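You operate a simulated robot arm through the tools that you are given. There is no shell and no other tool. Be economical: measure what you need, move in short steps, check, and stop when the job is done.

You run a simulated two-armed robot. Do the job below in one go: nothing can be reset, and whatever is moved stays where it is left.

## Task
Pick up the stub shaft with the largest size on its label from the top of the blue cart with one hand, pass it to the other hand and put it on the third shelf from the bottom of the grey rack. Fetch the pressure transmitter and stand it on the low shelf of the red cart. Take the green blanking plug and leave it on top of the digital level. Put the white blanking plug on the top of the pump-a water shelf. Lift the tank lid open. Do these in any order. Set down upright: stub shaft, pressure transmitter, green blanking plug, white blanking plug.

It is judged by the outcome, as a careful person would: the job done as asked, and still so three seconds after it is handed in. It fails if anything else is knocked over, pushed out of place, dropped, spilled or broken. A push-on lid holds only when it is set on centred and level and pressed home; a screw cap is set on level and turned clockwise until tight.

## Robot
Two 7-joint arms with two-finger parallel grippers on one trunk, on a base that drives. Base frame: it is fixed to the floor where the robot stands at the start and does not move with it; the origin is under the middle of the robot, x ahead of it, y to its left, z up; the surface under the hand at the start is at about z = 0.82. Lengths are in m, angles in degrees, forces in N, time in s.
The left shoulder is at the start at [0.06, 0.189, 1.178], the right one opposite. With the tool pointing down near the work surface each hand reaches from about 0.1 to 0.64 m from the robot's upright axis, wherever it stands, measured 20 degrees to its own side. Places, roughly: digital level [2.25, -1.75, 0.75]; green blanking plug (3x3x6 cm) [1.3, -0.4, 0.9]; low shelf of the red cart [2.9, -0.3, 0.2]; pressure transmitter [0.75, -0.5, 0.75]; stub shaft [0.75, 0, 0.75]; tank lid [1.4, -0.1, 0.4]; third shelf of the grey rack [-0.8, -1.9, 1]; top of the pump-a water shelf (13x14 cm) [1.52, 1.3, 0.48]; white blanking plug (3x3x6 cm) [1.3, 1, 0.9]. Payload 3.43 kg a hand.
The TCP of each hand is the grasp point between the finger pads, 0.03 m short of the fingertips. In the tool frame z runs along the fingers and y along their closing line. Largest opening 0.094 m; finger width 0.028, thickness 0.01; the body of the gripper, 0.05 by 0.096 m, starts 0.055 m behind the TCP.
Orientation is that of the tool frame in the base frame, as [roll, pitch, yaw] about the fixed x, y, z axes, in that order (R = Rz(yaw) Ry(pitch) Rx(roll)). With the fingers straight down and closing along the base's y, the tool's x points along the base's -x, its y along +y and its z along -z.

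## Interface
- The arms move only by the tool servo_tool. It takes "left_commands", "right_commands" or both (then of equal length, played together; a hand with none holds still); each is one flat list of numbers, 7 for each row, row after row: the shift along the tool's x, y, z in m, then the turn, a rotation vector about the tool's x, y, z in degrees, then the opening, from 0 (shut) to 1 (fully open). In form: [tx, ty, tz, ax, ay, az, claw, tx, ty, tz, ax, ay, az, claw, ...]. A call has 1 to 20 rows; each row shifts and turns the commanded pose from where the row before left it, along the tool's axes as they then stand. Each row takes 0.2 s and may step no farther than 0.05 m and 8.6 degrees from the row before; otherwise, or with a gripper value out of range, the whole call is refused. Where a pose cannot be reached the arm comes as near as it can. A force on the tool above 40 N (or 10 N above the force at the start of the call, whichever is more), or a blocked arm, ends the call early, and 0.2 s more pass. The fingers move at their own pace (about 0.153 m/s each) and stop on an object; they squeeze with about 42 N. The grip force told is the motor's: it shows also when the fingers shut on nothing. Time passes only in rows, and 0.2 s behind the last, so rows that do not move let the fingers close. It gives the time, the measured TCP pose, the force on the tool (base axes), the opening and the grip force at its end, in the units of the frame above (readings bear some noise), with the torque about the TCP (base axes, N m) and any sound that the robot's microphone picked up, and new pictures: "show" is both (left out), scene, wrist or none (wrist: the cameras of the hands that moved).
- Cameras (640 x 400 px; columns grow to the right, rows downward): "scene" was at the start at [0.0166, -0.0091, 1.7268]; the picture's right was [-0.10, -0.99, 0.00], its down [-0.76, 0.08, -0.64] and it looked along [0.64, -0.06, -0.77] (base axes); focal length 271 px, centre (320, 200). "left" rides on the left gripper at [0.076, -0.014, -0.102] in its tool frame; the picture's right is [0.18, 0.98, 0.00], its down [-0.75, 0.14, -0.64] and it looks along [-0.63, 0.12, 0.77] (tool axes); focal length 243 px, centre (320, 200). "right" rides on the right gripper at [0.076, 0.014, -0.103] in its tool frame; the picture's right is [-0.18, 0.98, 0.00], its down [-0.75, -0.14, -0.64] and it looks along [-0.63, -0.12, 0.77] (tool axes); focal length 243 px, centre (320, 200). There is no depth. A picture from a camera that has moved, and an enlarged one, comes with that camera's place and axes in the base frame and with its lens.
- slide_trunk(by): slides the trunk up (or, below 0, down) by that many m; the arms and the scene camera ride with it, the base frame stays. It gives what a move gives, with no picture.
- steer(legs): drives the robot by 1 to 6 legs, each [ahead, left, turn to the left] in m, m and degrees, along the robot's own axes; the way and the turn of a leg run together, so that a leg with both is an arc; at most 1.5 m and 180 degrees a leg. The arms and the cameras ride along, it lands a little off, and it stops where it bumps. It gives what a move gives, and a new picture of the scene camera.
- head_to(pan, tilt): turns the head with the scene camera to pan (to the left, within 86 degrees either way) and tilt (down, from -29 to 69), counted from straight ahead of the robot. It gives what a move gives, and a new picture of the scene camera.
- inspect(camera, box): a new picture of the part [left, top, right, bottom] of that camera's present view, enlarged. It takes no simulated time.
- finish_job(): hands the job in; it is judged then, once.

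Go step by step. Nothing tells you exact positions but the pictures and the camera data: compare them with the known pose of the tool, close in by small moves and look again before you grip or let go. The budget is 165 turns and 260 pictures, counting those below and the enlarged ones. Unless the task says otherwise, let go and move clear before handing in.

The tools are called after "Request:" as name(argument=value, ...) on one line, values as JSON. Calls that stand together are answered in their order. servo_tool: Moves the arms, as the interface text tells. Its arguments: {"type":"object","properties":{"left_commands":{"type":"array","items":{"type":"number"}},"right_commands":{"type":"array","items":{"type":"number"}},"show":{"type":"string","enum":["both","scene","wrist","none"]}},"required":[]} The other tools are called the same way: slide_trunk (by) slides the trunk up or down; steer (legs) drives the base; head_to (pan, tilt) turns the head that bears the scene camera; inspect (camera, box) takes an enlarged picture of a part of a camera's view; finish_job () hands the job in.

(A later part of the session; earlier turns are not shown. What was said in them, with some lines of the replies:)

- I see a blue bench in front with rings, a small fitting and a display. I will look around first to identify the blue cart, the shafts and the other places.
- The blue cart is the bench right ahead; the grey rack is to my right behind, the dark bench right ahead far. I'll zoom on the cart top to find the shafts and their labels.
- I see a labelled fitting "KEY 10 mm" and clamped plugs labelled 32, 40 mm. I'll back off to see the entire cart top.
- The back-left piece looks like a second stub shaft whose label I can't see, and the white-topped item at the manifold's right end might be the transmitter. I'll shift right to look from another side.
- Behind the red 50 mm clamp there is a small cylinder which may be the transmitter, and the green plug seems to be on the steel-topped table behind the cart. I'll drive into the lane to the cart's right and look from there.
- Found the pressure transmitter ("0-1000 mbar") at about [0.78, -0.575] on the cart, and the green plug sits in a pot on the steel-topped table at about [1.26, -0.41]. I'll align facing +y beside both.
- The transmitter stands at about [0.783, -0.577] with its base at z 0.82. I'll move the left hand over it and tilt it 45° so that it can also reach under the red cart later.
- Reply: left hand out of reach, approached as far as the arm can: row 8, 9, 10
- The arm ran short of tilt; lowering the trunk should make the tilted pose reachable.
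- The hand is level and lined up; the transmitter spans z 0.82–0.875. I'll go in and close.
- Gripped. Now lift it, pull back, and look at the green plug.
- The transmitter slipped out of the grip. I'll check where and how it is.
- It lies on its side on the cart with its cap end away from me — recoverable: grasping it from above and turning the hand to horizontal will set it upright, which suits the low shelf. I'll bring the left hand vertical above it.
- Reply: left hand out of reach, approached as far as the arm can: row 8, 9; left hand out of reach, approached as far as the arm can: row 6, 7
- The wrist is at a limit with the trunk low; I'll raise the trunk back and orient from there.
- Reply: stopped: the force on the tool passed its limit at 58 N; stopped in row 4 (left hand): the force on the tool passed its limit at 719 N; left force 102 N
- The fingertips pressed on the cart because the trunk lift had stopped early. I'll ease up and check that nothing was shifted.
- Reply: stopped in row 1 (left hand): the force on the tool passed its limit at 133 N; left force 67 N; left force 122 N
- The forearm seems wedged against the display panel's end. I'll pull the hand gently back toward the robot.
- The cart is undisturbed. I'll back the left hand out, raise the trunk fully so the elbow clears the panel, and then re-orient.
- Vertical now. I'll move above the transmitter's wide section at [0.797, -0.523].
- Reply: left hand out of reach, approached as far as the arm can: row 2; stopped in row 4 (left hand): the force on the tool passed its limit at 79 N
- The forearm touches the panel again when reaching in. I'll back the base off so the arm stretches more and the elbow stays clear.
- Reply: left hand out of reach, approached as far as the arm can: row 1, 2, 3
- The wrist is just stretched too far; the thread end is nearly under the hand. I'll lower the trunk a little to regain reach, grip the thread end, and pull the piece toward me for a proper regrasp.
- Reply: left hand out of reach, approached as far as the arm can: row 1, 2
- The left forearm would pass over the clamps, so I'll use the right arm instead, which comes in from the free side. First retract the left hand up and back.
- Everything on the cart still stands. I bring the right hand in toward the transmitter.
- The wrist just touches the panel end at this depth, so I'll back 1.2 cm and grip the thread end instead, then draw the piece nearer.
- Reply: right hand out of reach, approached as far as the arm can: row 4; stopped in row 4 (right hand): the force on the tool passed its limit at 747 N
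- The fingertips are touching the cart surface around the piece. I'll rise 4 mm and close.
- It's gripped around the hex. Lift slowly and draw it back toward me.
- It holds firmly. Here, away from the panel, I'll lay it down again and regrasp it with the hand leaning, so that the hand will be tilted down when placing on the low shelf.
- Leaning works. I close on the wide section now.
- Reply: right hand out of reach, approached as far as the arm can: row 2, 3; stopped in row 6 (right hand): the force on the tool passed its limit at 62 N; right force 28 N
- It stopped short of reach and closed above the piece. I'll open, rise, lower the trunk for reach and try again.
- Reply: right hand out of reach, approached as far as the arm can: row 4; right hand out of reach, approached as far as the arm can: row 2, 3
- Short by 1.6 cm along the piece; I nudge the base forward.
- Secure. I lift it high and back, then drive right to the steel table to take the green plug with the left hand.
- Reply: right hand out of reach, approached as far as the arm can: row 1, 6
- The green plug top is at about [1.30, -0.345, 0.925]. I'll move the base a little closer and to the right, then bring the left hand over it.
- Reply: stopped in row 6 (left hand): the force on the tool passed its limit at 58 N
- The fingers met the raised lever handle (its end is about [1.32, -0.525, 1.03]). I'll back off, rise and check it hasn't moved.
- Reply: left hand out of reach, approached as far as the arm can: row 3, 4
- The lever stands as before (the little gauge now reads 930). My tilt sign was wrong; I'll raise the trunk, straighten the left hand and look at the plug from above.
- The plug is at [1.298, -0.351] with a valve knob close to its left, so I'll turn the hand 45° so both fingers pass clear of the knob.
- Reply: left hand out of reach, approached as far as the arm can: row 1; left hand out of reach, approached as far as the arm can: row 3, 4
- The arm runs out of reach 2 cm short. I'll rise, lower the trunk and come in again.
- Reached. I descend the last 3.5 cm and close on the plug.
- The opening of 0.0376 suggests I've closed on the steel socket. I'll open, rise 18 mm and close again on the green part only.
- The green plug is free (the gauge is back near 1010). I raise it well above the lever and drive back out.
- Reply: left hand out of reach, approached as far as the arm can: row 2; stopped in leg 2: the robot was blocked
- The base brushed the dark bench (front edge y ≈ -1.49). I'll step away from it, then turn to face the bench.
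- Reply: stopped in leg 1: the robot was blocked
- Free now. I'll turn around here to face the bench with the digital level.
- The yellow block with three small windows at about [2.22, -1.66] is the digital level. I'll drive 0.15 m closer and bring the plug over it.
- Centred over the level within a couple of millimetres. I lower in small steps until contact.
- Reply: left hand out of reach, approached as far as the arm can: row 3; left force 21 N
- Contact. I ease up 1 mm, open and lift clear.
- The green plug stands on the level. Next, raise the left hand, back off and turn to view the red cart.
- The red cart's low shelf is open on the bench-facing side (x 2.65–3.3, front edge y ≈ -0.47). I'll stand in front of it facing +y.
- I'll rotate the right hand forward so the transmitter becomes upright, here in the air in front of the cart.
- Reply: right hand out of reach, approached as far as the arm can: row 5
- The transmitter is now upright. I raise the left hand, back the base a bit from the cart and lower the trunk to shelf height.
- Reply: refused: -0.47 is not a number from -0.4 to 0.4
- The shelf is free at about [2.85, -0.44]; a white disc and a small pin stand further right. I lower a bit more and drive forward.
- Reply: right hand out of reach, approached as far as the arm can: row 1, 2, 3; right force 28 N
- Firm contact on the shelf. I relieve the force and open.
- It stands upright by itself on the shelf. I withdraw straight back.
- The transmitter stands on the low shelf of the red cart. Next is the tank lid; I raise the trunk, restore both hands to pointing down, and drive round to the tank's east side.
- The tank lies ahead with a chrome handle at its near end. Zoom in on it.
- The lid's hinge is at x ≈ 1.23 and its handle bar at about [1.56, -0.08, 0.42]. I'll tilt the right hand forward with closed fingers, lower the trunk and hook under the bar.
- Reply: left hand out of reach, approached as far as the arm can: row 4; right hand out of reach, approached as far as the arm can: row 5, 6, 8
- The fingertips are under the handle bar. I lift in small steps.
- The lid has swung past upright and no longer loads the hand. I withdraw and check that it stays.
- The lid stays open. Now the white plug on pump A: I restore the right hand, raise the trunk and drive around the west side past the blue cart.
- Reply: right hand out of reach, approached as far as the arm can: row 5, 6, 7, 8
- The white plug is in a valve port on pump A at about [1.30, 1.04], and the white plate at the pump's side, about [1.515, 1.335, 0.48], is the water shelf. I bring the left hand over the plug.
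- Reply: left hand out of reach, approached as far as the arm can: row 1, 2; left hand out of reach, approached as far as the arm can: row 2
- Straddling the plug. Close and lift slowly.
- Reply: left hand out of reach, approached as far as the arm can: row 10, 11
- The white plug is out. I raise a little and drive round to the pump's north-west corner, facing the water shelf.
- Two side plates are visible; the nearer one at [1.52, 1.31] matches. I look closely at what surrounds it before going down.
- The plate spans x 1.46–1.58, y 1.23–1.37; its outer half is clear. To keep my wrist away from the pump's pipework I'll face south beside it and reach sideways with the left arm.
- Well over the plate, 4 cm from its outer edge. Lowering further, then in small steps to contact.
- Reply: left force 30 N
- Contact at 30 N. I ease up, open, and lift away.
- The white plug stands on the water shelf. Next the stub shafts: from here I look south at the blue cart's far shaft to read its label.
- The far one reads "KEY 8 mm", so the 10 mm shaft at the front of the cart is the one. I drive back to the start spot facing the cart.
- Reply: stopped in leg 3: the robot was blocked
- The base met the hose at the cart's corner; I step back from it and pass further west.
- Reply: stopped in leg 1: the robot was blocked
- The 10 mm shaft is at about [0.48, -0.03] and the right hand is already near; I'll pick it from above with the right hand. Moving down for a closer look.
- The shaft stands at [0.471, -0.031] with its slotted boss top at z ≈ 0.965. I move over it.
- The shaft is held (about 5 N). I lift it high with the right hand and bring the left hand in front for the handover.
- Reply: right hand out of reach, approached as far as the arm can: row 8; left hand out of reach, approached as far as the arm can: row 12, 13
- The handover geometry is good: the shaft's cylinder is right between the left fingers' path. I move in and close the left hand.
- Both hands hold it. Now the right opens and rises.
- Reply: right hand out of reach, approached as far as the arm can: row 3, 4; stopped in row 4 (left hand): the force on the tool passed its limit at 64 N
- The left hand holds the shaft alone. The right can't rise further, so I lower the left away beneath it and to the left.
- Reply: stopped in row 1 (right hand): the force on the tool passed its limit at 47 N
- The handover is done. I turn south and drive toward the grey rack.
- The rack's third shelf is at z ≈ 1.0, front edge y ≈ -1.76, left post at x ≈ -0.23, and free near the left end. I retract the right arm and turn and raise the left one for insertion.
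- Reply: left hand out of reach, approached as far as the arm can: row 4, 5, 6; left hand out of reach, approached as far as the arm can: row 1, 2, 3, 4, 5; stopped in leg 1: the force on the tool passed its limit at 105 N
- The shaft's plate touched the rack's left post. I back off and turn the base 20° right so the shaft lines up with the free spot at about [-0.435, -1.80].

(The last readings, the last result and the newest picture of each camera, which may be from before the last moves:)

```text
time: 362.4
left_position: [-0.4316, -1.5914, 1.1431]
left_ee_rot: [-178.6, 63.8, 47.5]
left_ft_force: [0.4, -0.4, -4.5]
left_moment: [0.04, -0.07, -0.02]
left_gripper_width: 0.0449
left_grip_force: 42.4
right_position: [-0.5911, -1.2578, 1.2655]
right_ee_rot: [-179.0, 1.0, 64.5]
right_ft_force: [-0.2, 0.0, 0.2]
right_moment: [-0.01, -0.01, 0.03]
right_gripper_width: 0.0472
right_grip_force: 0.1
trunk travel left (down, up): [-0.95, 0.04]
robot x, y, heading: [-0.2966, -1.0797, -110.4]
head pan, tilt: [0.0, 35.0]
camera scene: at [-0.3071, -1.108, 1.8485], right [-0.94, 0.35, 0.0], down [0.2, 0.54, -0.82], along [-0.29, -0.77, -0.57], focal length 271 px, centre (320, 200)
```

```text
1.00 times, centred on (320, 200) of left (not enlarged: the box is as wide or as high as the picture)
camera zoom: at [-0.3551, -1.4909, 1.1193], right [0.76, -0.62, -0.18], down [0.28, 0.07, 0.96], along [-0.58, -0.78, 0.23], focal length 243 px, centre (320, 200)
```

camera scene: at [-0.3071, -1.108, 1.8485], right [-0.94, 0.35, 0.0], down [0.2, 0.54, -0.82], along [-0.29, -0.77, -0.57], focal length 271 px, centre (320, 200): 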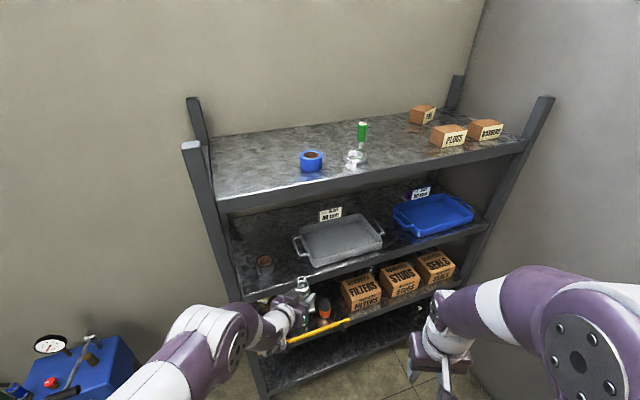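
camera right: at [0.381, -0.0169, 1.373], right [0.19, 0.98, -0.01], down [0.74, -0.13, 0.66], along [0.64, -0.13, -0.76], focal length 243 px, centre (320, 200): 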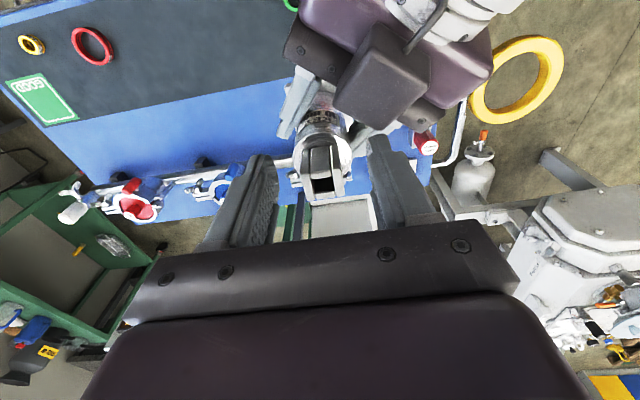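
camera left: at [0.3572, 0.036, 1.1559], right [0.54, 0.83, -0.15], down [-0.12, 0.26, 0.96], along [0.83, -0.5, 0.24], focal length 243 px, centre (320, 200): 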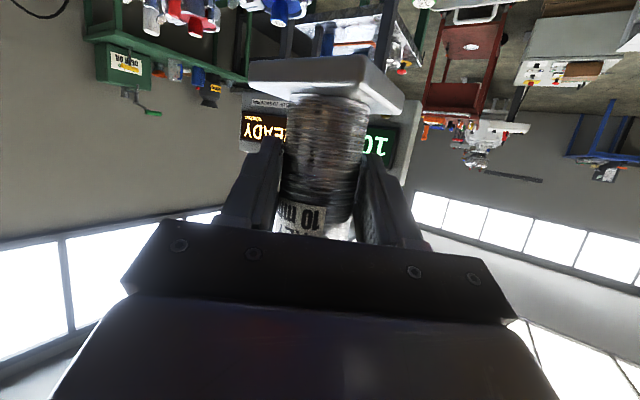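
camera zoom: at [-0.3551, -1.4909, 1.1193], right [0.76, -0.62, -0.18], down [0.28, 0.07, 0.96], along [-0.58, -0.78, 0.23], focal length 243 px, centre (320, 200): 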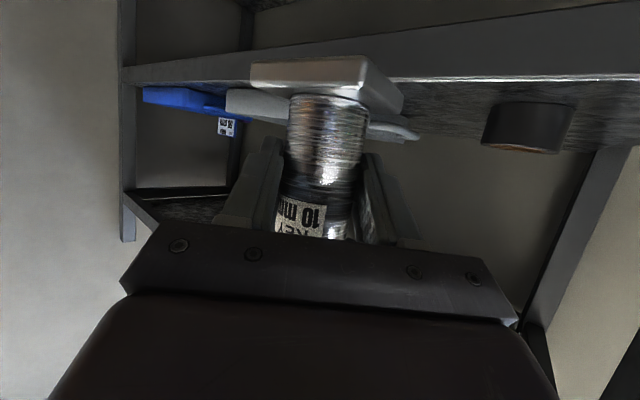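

Request:
steer(legs=[[0.195, 0.065, 0]])

Request:
inspect(camera="left", box=[160, 0, 480, 200])

```text
time: 364.0
left_position: [-0.4386, -1.7883, 1.1443]
left_ee_rot: [-178.9, 63.9, 47.3]
left_ft_force: [0.4, 0.2, -5.0]
left_moment: [0.02, -0.06, 0.01]
left_gripper_width: 0.0448
left_grip_force: 42.1
right_position: [-0.5982, -1.4558, 1.266]
right_ee_rot: [-179.0, 1.1, 64.5]
right_ft_force: [-0.4, 0.7, -0.4]
right_moment: [-0.03, 0.02, -0.01]
right_gripper_width: 0.0469
right_grip_force: 0.1
trunk travel left (down, up): [-0.95, 0.04]
robot x, y, heading: [-0.3034, -1.2809, -110.4]
head pan, tilt: [0.0, 35.0]
camera scene: at [-0.3146, -1.303, 1.8486], right [-0.94, 0.35, 0.0], down [0.2, 0.54, -0.82], along [-0.29, -0.77, -0.57], focal length 271 px, centre (320, 200)
```

scene: 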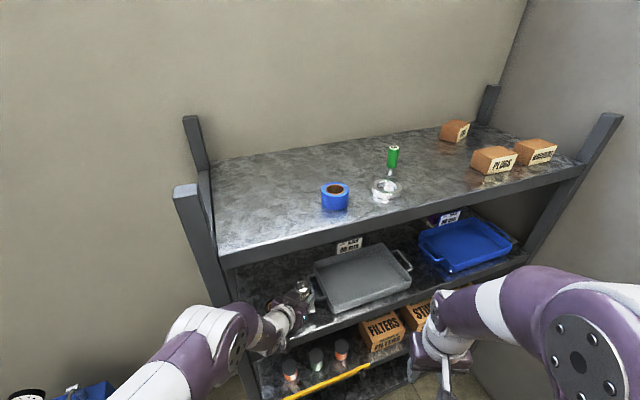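

```text
2.00 times, centred on (320, 100) of left
camera zoom: at [-0.3614, -1.6888, 1.1209], right [0.77, -0.62, -0.17], down [0.28, 0.07, 0.96], along [-0.58, -0.78, 0.23], focal length 485 px, centre (320, 400)
```

zoom: 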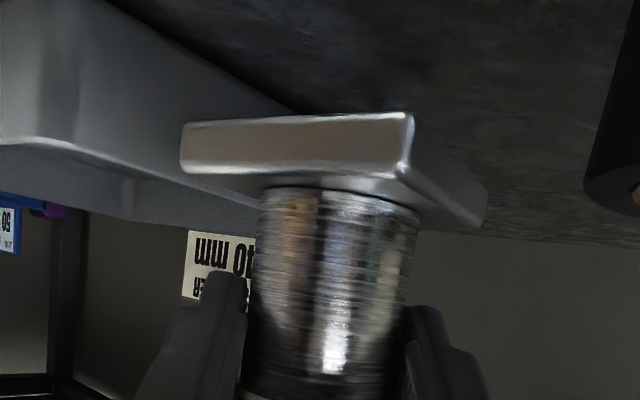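

Request:
slide_trunk(by=-0.065)

Request:
servo_tool(left_commands=[0, 0, 0, -2.5, 0, 0, 0], show="none")

Request:
inspect(camera="left", box=[160, 0, 480, 200])

```text
time: 365.0
left_position: [-0.4402, -1.7947, 1.088]
left_ee_rot: [-179.4, 65.2, 46.8]
left_ft_force: [3.1, 4.6, 17.5]
left_moment: [0.55, -0.76, 0.02]
left_gripper_width: 0.0411
left_grip_force: 42.5
right_position: [-0.5984, -1.4572, 1.2013]
right_ee_rot: [-179.1, 1.2, 64.6]
right_ft_force: [-0.3, -0.2, -0.1]
right_moment: [0.02, -0.02, 0.05]
right_gripper_width: 0.047
right_grip_force: 0.0
trunk travel left (down, up): [-0.885, 0.105]
robot x, y, heading: [-0.3068, -1.2796, -110.7]
head pan, tilt: [0.0, 35.0]
stopped: the force on the tool passed its limit at 50 N (the readings are from after the stop); the commanded pose is now the measured one
```

```text
time: 365.4
left_position: [-0.4418, -1.7959, 1.0878]
left_ee_rot: [-179.4, 65.2, 46.7]
left_ft_force: [-1.7, -3.3, 14.6]
left_moment: [-0.91, -0.32, -0.09]
left_gripper_width: 0.0412
left_grip_force: 42.1
right_position: [-0.5987, -1.4563, 1.2022]
right_ee_rot: [-179.2, 1.1, 64.5]
right_ft_force: [0.0, 0.3, -0.2]
right_moment: [0.05, 0.0, 0.02]
right_gripper_width: 0.0472
right_grip_force: 0.1
trunk travel left (down, up): [-0.885, 0.105]
robot x, y, heading: [-0.3017, -1.2793, -110.4]
head pan, tilt: [0.0, 35.0]
```

```text
2.00 times, centred on (320, 100) of left
camera zoom: at [-0.3643, -1.6954, 1.0605], right [0.76, -0.62, -0.17], down [0.29, 0.09, 0.95], along [-0.58, -0.78, 0.25], focal length 485 px, centre (320, 400)
```

zoom: 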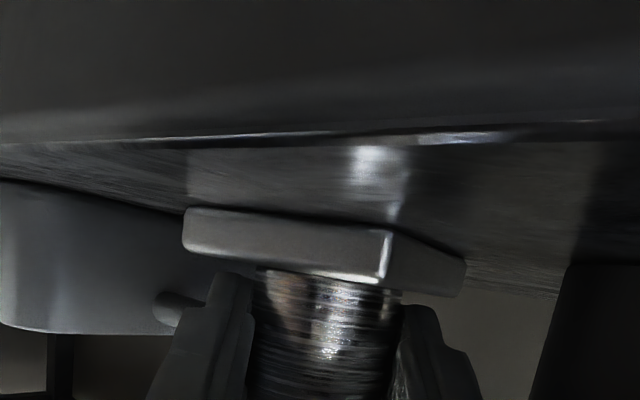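

The shaft's base has met the shelf. I relieve a little and open the left hand gradually.

Request:
servo_tool(left_commands=[-0.0014, 0, -0.0006, 0, 0, 0, 0, 0, 0, 0, 0, 0, 0, 0.46, 0, 0, 0, 0, 0, 0, 0.5, 0, 0, 0, 0, 0, 0, 0.6, 0, 0, 0, 0, 0, 0, 0.8, 0, 0, 0, 0, 0, 0, 1], show="wrist")

```text
time: 366.8
left_position: [-0.4404, -1.7919, 1.0865]
left_ee_rot: [-179.6, 65.1, 46.6]
left_ft_force: [-5.6, 4.9, 25.2]
left_moment: [-1.05, -0.37, -0.2]
left_gripper_width: 0.0896
left_grip_force: 0.0
right_position: [-0.5998, -1.4531, 1.2015]
right_ee_rot: [-179.3, 1.4, 64.5]
right_ft_force: [-1.1, 0.3, 0.2]
right_moment: [0.01, -0.02, 0.01]
right_gripper_width: 0.0472
right_grip_force: 0.1
trunk travel left (down, up): [-0.885, 0.105]
robot x, y, heading: [-0.3039, -1.278, -110.3]
head pan, tilt: [0.0, 35.0]
camera left: at [-0.364, -1.6919, 1.0606], right [0.76, -0.62, -0.17], down [0.29, 0.09, 0.95], along [-0.58, -0.78, 0.25], focal length 243 px, centre (320, 200)
```

left: 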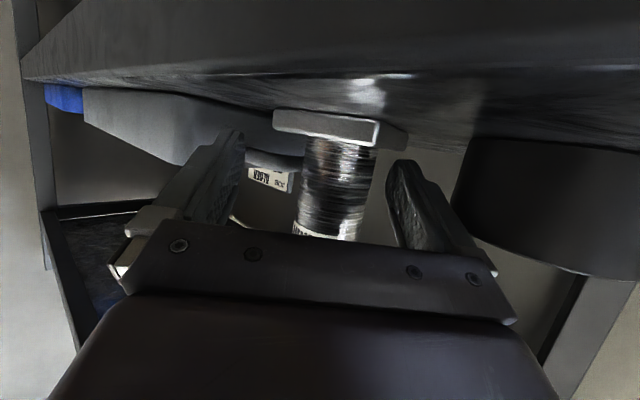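

The shaft stands on the shelf; the hand's underside touches the shelf lip, so I rise slightly and withdraw straight back.

Request:
servo_tool(left_commands=[-0.0036, 0, -0.0017, 0, 0, 0, 1, -0.0036, 0, -0.0017, 0, 0, 0, 1, 0.0084, 0, -0.0181, 0, 0, 0, 1, 0.0084, 0, -0.0181, 0, 0, 0, 1, 0.0084, 0, -0.0181, 0, 0, 0, 1, 0.0084, 0, -0.0181, 0, 0, 0, 1, 0.0105, 0, -0.0227, 0, 0, 0, 1, 0.0105, 0, -0.0227, 0, 0, 0, 1], show="wrist")

```text
time: 368.6
left_position: [-0.3936, -1.7526, 1.1387]
left_ee_rot: [-177.8, 64.5, 50.5]
left_ft_force: [-0.2, 0.1, -0.2]
left_moment: [-0.02, -0.01, -0.03]
left_gripper_width: 0.094
left_grip_force: 0.0
left hand out of reach, approached as far as the arm can: row 1, 3, 4, 5, 6, 7, 8
right_position: [-0.5988, -1.4587, 1.2004]
right_ee_rot: [-179.0, 1.1, 64.6]
right_ft_force: [1.7, -0.6, 0.2]
right_moment: [0.02, 0.02, -0.01]
right_gripper_width: 0.047
right_grip_force: 0.1
trunk travel left (down, up): [-0.885, 0.105]
robot x, y, heading: [-0.3063, -1.2777, -110.8]
head pan, tilt: [0.0, 35.0]
camera left: at [-0.3209, -1.6497, 1.1126], right [0.79, -0.59, -0.18], down [0.29, 0.09, 0.95], along [-0.55, -0.8, 0.24], focal length 243 px, centre (320, 200)
```

left: 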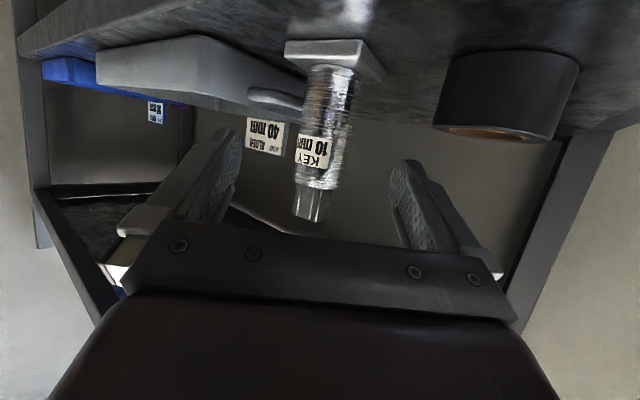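

The shaft stands upright, label visible. I drive back to clear the hand and check.

Request:
steer(legs=[[-0.12, 0.03, 0], [-0.1, 0, 0]])

Request:
inspect(camera="scene", box=[200, 190, 360, 320])

```text
time: 370.6
left_position: [-0.2878, -1.5586, 1.1374]
left_ee_rot: [-177.7, 64.5, 50.6]
left_ft_force: [-0.2, -0.7, 0.3]
left_moment: [0.03, -0.02, -0.01]
left_gripper_width: 0.0941
left_grip_force: 0.0
right_position: [-0.4927, -1.2656, 1.1997]
right_ee_rot: [-179.1, 1.1, 64.7]
right_ft_force: [0.3, 0.3, -0.3]
right_moment: [0.01, 0.03, 0.0]
right_gripper_width: 0.0471
right_grip_force: 0.0
trunk travel left (down, up): [-0.885, 0.105]
robot x, y, heading: [-0.1991, -1.0871, -110.6]
head pan, tilt: [0.0, 35.0]
camera scene: at [-0.2099, -1.1133, 1.7837], right [-0.94, 0.35, 0.0], down [0.2, 0.54, -0.82], along [-0.29, -0.77, -0.57], focal length 271 px, centre (320, 200)
```

scene: 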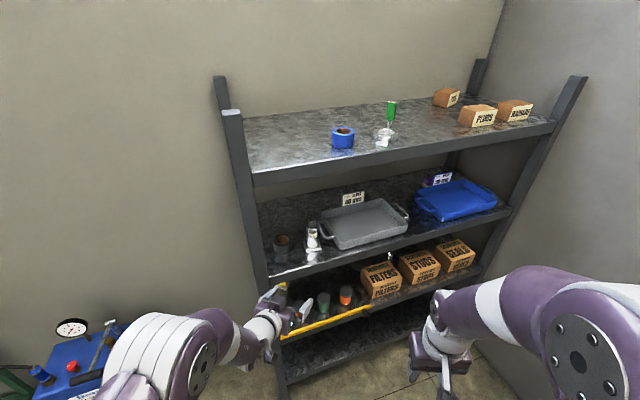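

```text
3.08 times, centred on (280, 255) of scene
camera zoom: at [-0.2099, -1.1133, 1.7837], right [-0.94, 0.35, 0.0], down [0.2, 0.54, -0.82], along [-0.29, -0.77, -0.57], focal length 835 px, centre (443, 31)
```

zoom: 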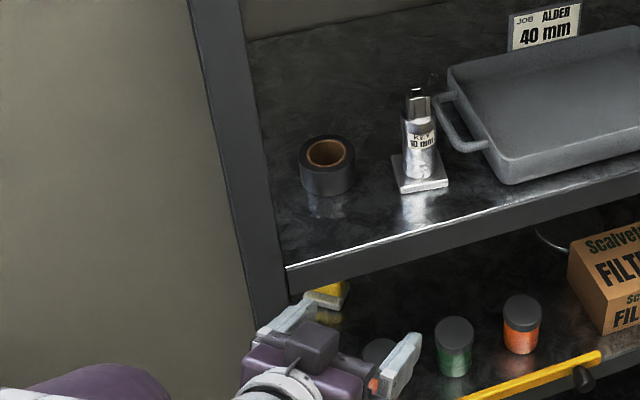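

The shaft stands upright on the third shelf, and every other placement was seen standing after release. Everything is let go and clear, so I hand in.

Request:
finish_job()

```text
The job is handed in.
```

I handed the job in with all five parts done; each was checked in the pictures after release.

- **Stub shaft:** the "KEY 10 mm" shaft was the larger of the two on the blue cart. It was passed from the right hand to the left and stands upright on the rack's third shelf.
- **Pressure transmitter:** it stands on the low shelf of the red cart. It slipped from the grip on the first lift and fell over on the blue cart, so I picked it up again.
- **Green blanking plug:** it stands on the yellow block with three small windows. I took that as the digital level because its position matched.
- **White blanking plug:** it stands on the pump-a water shelf.
- **Tank lid:** it is open and stayed open.

There were several bumps along the way:

- The arms hit the blue cart top hard and also bumped its display panel.
- The hand nudged the lever on the steel table, which briefly moved its gauge reading.
- The base bumped the dark bench, and was blocked again near clutter by the blue cart.
- The shaft touched a rack post.

I saw nothing else knocked over or moved in the pictures I took.
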